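You operate a simulated robot arm through the tools that you are given. There is no shell and no other tool. Be economical: measure what you need, move in short steps, check, and stop when the job is done.

Carry out the task below with a simulated robot arm. There is one attempt and no reset: what you move stays moved.

TASK
Slide the wooden pail by the door tank along the top of the folding table until it stands next to the black rolled strap.
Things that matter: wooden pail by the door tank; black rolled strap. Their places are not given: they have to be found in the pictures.

It is judged by the outcome, as a careful person would: the job done as asked, and still so three seconds after it is handed in. It fails if anything else is knocked over, pushed out of place, dropped, spilled or broken.

THE ROBOT
A 7-joint arm with a two-finger parallel gripper, fixed in place. Base frame: the origin is at the foot of the arm, x ahead of it, y to its left, z up; the work surface is at about z = 0. Lengths are in mm, angles in degrees, forces in N, time in s.
With the tool pointing down near the work surface it reaches from about 220 to 580 mm from the base axis. Its first joint turns from -66.0 to 66.0 degrees. Payload 2.5 kg.
Tool frame: the origin (TCP) lies between the finger pads and is the grasp point; the fingertips stand 23 mm ahead of it; z points along the fingers, y is the line along which they close. The gripper opens to 94 mm. The fingers are 38 mm wide and 10 mm thick; the gripper's body (54 by 96 mm) begins 39 mm behind the TCP.
Orientation is told as [roll, pitch, yaw] about the base's x, y, z axes, in that order, counted from this pose: with the fingers straight down and closing along the base's y, the tool's x points along the base's -x, its y along +y and its z along -z.

THE INTERFACE
- The arm moves only by the tool nudge_tool. Its argument "plan" is a list of rows, each a list of 7 numbers: the shift along the tool's x, y, z in mm, then the turn, a rotation vector about the tool's x, y, z in degrees, then the gripper command, from -1 (shut) to 1 (fully open), values between in proportion. In form: [[tx, ty, tz, wx, wy, wz, claw], ...]. A call has 1 to 8 rows; each row shifts and turns the commanded pose from where the row before left it, along the tool's axes as they then stand. A row lasts 0.2 s, in which the tool goes at most 50 mm and 8.6 degrees; a call with a longer step from one row to the next is refused whole, and so is a gripper value outside its range. A pose out of reach is approached as far as the arm can. The call stops where the force on the tool passes 40 N (or 10 N more than at its start, if that is more) or the arm is blocked; 0.2 s more then pass. The fingers move at their own pace (about 108 mm/s each) and stop on an object; they squeeze with about 40 N. The grip force told is the motor's: it shows also when the fingers shut on nothing. Time passes only in rows, and 0.2 s behind the last, so rows that do not move let the fingers close. It gives the time, the measured TCP pose, the force on the tool (base axes), the opening and the grip force at its end, in the units of the frame above (readings bear some noise).
- Cameras (640 x 400 px; columns grow to the right, rows downward): "scene" is fixed at [104.2, -403.9, 531.9]; the picture's right is [0.91, -0.42, 0.00], its down [-0.29, -0.61, -0.74] and it looks along [0.31, 0.67, -0.68] (base axes); focal length 354 px, centre (320, 200). "wrist" rides on the gripper at [-39, 0, -44] in the tool frame; the picture's right is [0.00, -1.00, 0.00], its down [0.97, 0.00, -0.24] and it looks along [0.24, 0.00, 0.97] (tool axes); focal length 218 px, centre (320, 200).
- grab_frame(camera): a new picture of that camera. No time passes.
- pixel_to_xyz(camera, pixels): for up to 12 pixels [column, row] of the newest picture of that camera ("zoom" is the newest enlarged one), the place [x, y, z] in the base frame of the surface seen there, good to about 2 mm. No time passes.
- inspect(camera, box): a new picture of the part [left, top, right, bottom] of that camera's present view, enlarged. No time passes.
- finish_job(): hands the job in; it is judged then, once.

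Work in short steps. Measure before you move; look again where a grasp or a placing could have gone wrong, and mend it. You have 60 turns and 22 pictures in all, the two below and enlarged ones among them. Open the gripper and draw the arm clear of the work before you hand the job in, unless the task says otherwise; then end with one line.

The tools are called after ">>>" as a command line: name --pt "numbers of a row" for each row, then --argument value for the rest, lists and objects as JSON in quotes. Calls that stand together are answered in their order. nudge_tool: Moves the arm, as the interface text tells. Its arguments: {"type":"object","properties":{"plan":{"type":"array","items":{"type":"array","items":{"type":"number"}}}},"required":["plan"]} The other tools are called the same way: grab_frame (camera) takes a picture; pixel_to_xyz (camera, pixels) gives the place of the surface under pixels of a picture; inspect (camera, box) takes an enlarged picture of a part of a camera's view; finish_job () hands the job in.

At the start:

```text
time: 0.0
tcp_pos: [380.0, 44.1, 244.9]
ee_rot: [-0.1, 0.0, -0.1]
wrist_force: [-0.1, 0.3, -0.3]
grip_width: 94.0
grip_force: 0.0
```

scene: 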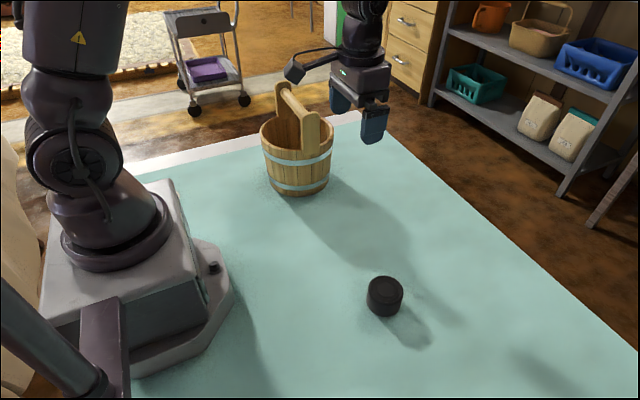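
wrist: 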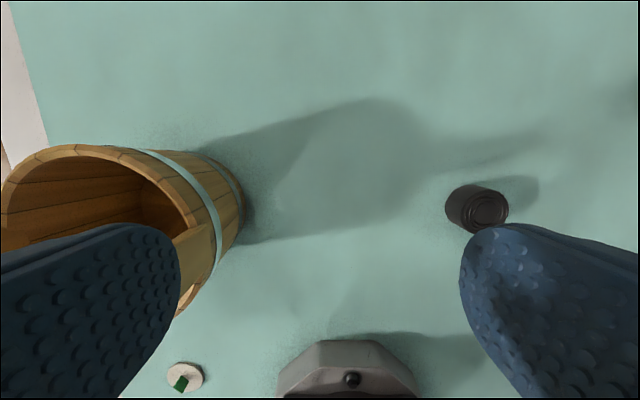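

The pail is at scene (297,160) and the black strap at (385,296). I'll measure points on both, plus the small white object at wrist (185,377).

>>> pixel_to_xyz --camera "scene" --pixels '[[297, 190], [268, 175], [329, 178], [262, 140], [331, 150], [310, 125], [282, 95], [296, 100], [385, 310], [385, 287], [368, 292], [403, 292]]'

>>> pixel_to_xyz --camera "wrist" --pixels '[[185, 377], [240, 210], [75, 150], [130, 158], [200, 240], [178, 310], [487, 208], [450, 210], [350, 350], [60, 190], [205, 215], [170, 378]]'

>>> inspect --camera "scene" --box '[220, 60, 420, 220]'

```text
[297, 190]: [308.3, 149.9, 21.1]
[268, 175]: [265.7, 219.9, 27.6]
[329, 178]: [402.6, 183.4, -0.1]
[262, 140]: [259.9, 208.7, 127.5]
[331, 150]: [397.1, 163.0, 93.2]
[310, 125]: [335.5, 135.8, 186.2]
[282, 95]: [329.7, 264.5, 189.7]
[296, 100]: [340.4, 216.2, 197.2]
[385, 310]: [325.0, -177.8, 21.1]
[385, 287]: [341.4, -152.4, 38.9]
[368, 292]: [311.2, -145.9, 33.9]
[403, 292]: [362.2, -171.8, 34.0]
```

```text
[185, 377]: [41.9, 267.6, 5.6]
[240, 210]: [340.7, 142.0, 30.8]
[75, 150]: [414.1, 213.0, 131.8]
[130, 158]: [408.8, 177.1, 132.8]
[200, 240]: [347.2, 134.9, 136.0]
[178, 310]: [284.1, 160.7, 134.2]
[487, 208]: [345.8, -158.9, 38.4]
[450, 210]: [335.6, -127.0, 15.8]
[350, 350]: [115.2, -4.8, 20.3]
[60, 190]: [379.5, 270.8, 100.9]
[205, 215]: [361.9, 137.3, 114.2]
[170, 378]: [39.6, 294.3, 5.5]
```

```text
2.50 times, centred on (320, 140) of scene
```

zoom: 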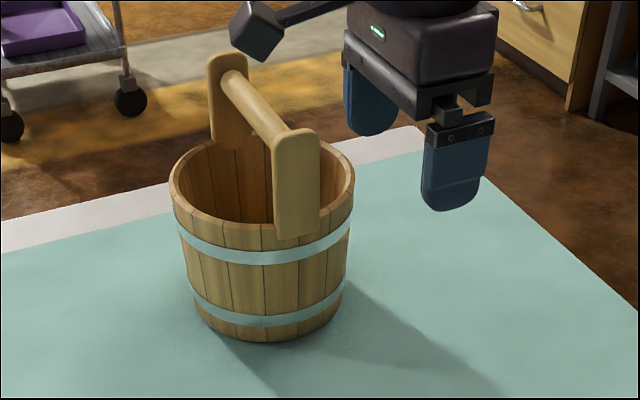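

The pail's axis is near (335, 208) and its handle rod runs along y at z≈195. I'll measure the posts, the rod and the odd box beside the gripper from the zoom before choosing a grasp.

>>> pixel_to_xyz --camera "zoom" --pixels '[[228, 75], [240, 85], [250, 105], [265, 120], [278, 132], [240, 57], [215, 58], [297, 131], [285, 150], [312, 140], [255, 35], [290, 12]]'

```text
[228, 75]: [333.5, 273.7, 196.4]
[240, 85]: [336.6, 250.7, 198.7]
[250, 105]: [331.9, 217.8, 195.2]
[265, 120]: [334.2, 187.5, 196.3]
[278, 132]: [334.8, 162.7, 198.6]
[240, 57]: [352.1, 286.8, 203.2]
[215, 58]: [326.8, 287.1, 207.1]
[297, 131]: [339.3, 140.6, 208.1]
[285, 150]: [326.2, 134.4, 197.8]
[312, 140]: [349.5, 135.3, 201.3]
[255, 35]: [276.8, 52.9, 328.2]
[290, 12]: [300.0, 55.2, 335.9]
```

Rod: x≈337, z centre ≈190, between posts at y≈150 and y≈270. I'll raise the tool and turn +90° in yaw so the fingers close along x across the rod.

>>> nudge_tool --pt "0 0 -20 0 0 -8.5 1" --pt "0 0 -20 0 0 -8.5 1" --pt "0 0 0 0 0 -8.5 1" --pt "0 0 0 0 0 -8.5 1" --pt "0 0 0 0 0 -8.5 1" --pt "0 0 0 0 0 -8.5 1" --pt "0 0 0 0 0 -8.5 1" --pt "0 0 0 0 0 -8.5 1"

```text
time: 1.8
tcp_pos: [380.5, 44.6, 283.7]
ee_rot: [0.0, 0.0, 68.1]
wrist_force: [0.6, -0.2, -0.5]
grip_width: 94.1
grip_force: 0.0
```

Turning the remaining 22°.

>>> nudge_tool --pt "0 0 0 0 0 -7.3 1" --pt "0 0 0 0 0 -7.3 1" --pt "0 0 0 0 0 -7.3 1"

```text
time: 2.6
tcp_pos: [378.8, 44.4, 283.6]
ee_rot: [-0.1, 0.0, 90.1]
wrist_force: [0.1, -0.5, 0.0]
grip_width: 93.8
grip_force: 0.1
```

Now at yaw 90°. I'll move above the rod centre (337, 208): tool x −164, tool y +42.

>>> nudge_tool --pt "-41 10.5 0 0 0 0 1" --pt "-41 10.5 0 0 0 0 1" --pt "-41 10.5 0 0 0 0 1" --pt "-41 10.5 0 0 0 0 1" --pt "0 0 0 0 0 0 1"

>>> grab_frame --camera "wrist"

>>> grab_frame --camera "scene"

```text
time: 3.8
tcp_pos: [337.2, 208.9, 283.7]
ee_rot: [0.0, 0.0, 89.9]
wrist_force: [-0.5, -0.2, 0.4]
grip_width: 93.7
grip_force: 0.0
```

```text
18 pictures are left
```

wrist: 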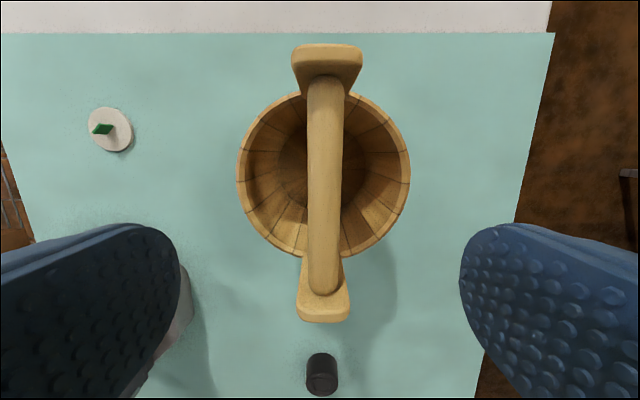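

```text
17 pictures are left
```

scene: 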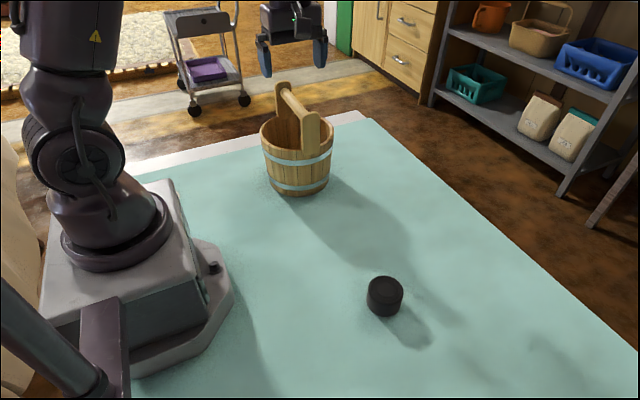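

>>> pixel_to_xyz --camera "wrist" --pixels '[[325, 130], [325, 180], [324, 240], [310, 180], [340, 180], [325, 52], [324, 315], [238, 175], [409, 175], [323, 285], [300, 94], [322, 378]]'

```text
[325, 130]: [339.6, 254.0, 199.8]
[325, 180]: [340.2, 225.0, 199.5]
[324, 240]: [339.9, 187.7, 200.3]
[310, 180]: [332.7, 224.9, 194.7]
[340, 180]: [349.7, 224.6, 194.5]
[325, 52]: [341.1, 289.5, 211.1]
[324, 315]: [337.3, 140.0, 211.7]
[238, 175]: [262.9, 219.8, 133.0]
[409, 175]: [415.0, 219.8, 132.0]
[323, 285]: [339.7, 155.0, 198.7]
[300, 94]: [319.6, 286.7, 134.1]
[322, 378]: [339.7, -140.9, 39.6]
```

Rod centre is x≈340, y≈213, z≈190. I'll align and descend 92 mm, fingers open.

>>> nudge_tool --pt "-4 -3 0 0 0 0 1" --pt "0 0 30 0 0 0 1" --pt "0 0 30 0 0 0 1" --pt "0 0 20 0 0 0 1" --pt "0 0 12 0 0 0 1" --pt "0 0 0 0 0 0 1"

```text
time: 5.2
tcp_pos: [341.3, 211.9, 191.8]
ee_rot: [0.1, -0.1, 89.9]
wrist_force: [-0.4, -0.2, 0.0]
grip_width: 94.2
grip_force: 0.1
```

No contact on the way down. Closing on the rod.

>>> nudge_tool --pt "0 0 0 0 0 0 0" --pt "0 0 0 0 0 0 -0.6" --pt "0 0 0 0 0 0 -1" --pt "0 0 0 0 0 0 -1"

```text
time: 6.2
tcp_pos: [341.5, 210.7, 191.1]
ee_rot: [0.0, 0.0, 89.9]
wrist_force: [-2.2, -1.0, 0.6]
grip_width: 21.3
grip_force: 39.8
```

Rod gripped at 21.3 mm. I'll slide slowly toward −y (tool +x), 80 mm first.

>>> nudge_tool --pt "5 0 0 0 0 0 -1" --pt "10 0 0 0 0 0 -1" --pt "10 0 0 0 0 0 -1" --pt "10 0 0 0 0 0 -1" --pt "10 0 0 0 0 0 -1" --pt "10 0 0 0 0 0 -1" --pt "10 0 0 0 0 0 -1" --pt "5 0 0 0 0 0 -1"

>>> grab_frame --camera "scene"

```text
time: 8.0
tcp_pos: [340.5, 142.0, 191.7]
ee_rot: [-0.1, 0.1, 89.9]
wrist_force: [-0.5, -0.3, 0.4]
grip_width: 21.4
grip_force: 40.1
```

```text
16 pictures are left
```

scene: 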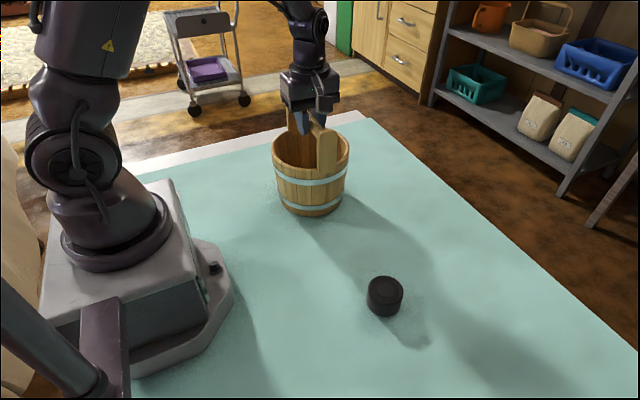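

Pail moved upright along with the tool. Continuing 160 mm in two parts, then I'll measure.

>>> nudge_tool --pt "7 0 0 0 0 0 -1" --pt "12 0 0 0 0 0 -1" --pt "12 0 0 0 0 0 -1" --pt "12 0 0 0 0 0 -1" --pt "12 0 0 0 0 0 -1" --pt "12 0 0 0 0 0 -1" --pt "12 0 0 0 0 0 -1" --pt "6 0 0 0 0 0 -1"

>>> nudge_tool --pt "6 0 0 0 0 0 -1" --pt "11 0 0 0 0 0 -1" --pt "11 0 0 0 0 0 -1" --pt "11 0 0 0 0 0 -1" --pt "11 0 0 0 0 0 -1" --pt "11 0 0 0 0 0 -1" --pt "9 0 0 0 0 0 -1" --pt "4 0 0 0 0 0 -1"

>>> inspect --camera "scene" --box '[240, 130, 480, 350]'

```text
time: 9.8
tcp_pos: [340.1, 56.4, 192.3]
ee_rot: [0.1, -0.1, 89.9]
wrist_force: [0.6, 0.4, 0.0]
grip_width: 21.7
grip_force: 39.9
```

```text
time: 11.6
tcp_pos: [340.2, -17.3, 191.7]
ee_rot: [0.0, 0.0, 89.9]
wrist_force: [-0.7, 0.8, 0.3]
grip_width: 21.2
grip_force: 40.0
```

```text
1.82 times, centred on (360, 240) of scene
```

zoom: 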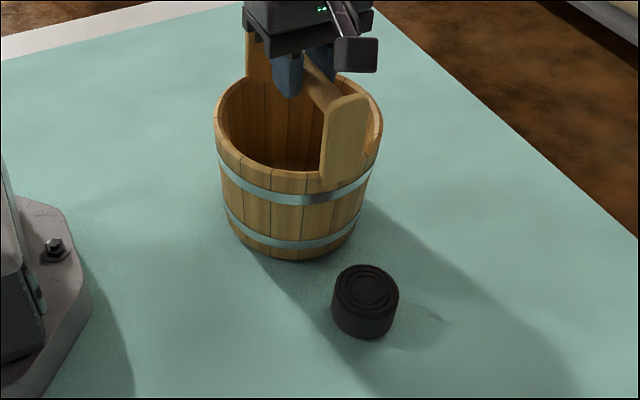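

>>> pixel_to_xyz --camera "zoom" --pixels '[[365, 267], [335, 290], [398, 290], [365, 288], [370, 312], [348, 100], [325, 178], [308, 255], [265, 250], [340, 245], [308, 240], [217, 120]]'

```text
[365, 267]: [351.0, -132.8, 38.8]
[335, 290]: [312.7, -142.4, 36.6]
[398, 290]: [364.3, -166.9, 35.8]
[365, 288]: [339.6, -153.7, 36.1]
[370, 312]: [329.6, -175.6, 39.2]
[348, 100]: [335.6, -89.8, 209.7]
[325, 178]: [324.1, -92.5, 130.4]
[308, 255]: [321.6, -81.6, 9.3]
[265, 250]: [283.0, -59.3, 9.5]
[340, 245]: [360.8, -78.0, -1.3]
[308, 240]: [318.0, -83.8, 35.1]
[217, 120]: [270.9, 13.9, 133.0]
```

Strap's near edge is y≈−128 and the pail's front near the table is ≈−85. Another 26 mm leaves a gap of about 15 mm.

>>> nudge_tool --pt "6 0 0 0 0 0 -1" --pt "7 0 0 0 0 0 -1" --pt "7 0 0 0 0 0 -1" --pt "6 0 0 0 0 0 -1" --pt "0 0 0 0 0 0 -1"

>>> inspect --camera "scene" --box '[240, 130, 480, 350]'

>>> grab_frame --camera "wrist"

```text
time: 12.8
tcp_pos: [340.5, -43.1, 191.2]
ee_rot: [0.0, 0.0, 89.9]
wrist_force: [-0.4, -0.2, 0.2]
grip_width: 21.4
grip_force: 40.3
```

```text
1.82 times, centred on (360, 240) of scene
```

zoom: 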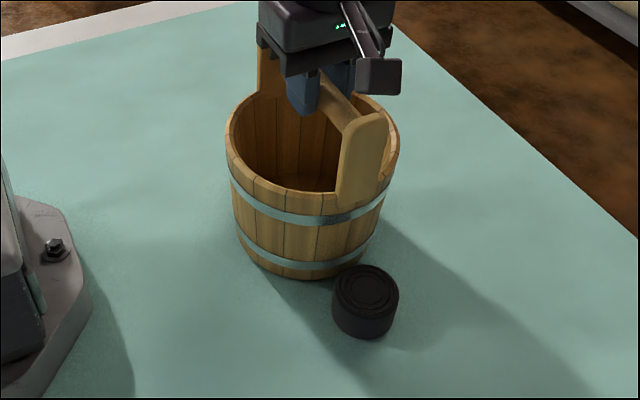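

```text
13 pictures are left
```

wrist: 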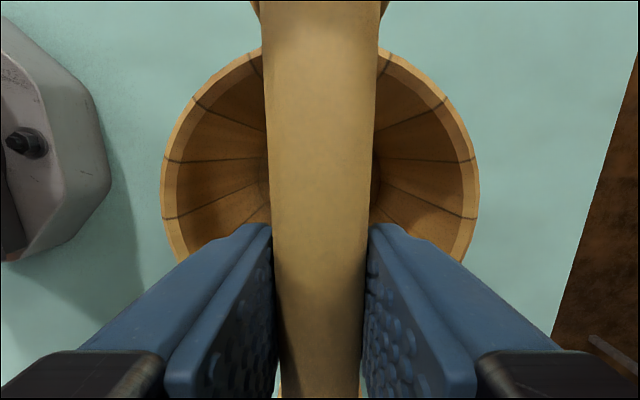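

The pail stands beside the strap with a small gap, and the strap hasn't moved. I'll open slowly, then rise straight up.

>>> nudge_tool --pt "0 0 0 0 0 0 -0.3" --pt "0 0 0 0 0 0 0.3" --pt "0 0 0 0 0 0 0.8" --pt "0 0 0 0 0 0 0.8" --pt "0 0 -15 0 0 0 0.8" --pt "0 0 -30 0 0 0 0.8" --pt "0 0 -35 0 0 0 0.8" --pt "0 0 -35 0 0 0 0.8"

>>> nudge_tool --pt "-20 0 -10 0 0 0 0.8" --pt "-35 0 0 0 0 0 0.8" --pt "-40 0 0 0 0 0 0.8" --pt "-40 0 0 0 0 0 0.8" --pt "-40 0 0 0 0 0 0.8" --pt "-20 0 0 0 0 0 0.8"

>>> grab_frame --camera "scene"

>>> pixel_to_xyz --camera "scene" --pixels '[[385, 287], [368, 292], [403, 292], [352, 282], [350, 270], [442, 200]]'

```text
time: 14.6
tcp_pos: [340.6, -42.7, 308.3]
ee_rot: [0.0, -0.1, 90.0]
wrist_force: [-0.7, -0.1, 0.1]
grip_width: 84.5
grip_force: 0.1
```

```text
time: 16.0
tcp_pos: [338.7, 153.5, 316.5]
ee_rot: [0.0, 0.0, 89.9]
wrist_force: [-0.4, 0.7, 0.9]
grip_width: 84.7
grip_force: 0.1
```

```text
12 pictures are left
```

scene: 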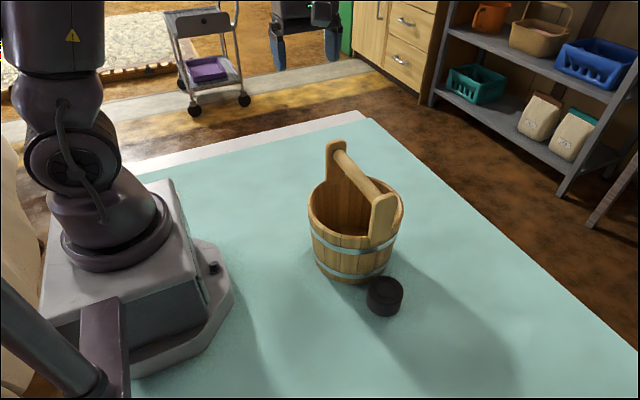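

```text
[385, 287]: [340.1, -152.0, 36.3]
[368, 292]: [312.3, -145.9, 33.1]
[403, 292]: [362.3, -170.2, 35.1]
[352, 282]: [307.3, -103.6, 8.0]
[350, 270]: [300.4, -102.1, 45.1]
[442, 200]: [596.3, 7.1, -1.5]
```

The pail stands upright about 15–20 mm from the strap. The strap is unmoved and the arm is clear, so I'm handing in.

>>> finish_job

```text
The job is handed in.
```

The wooden pail was slid along the tabletop by its handle and now stands upright about 15–20 mm from the black rolled strap; the strap did not move, and the gripper is open and clear.
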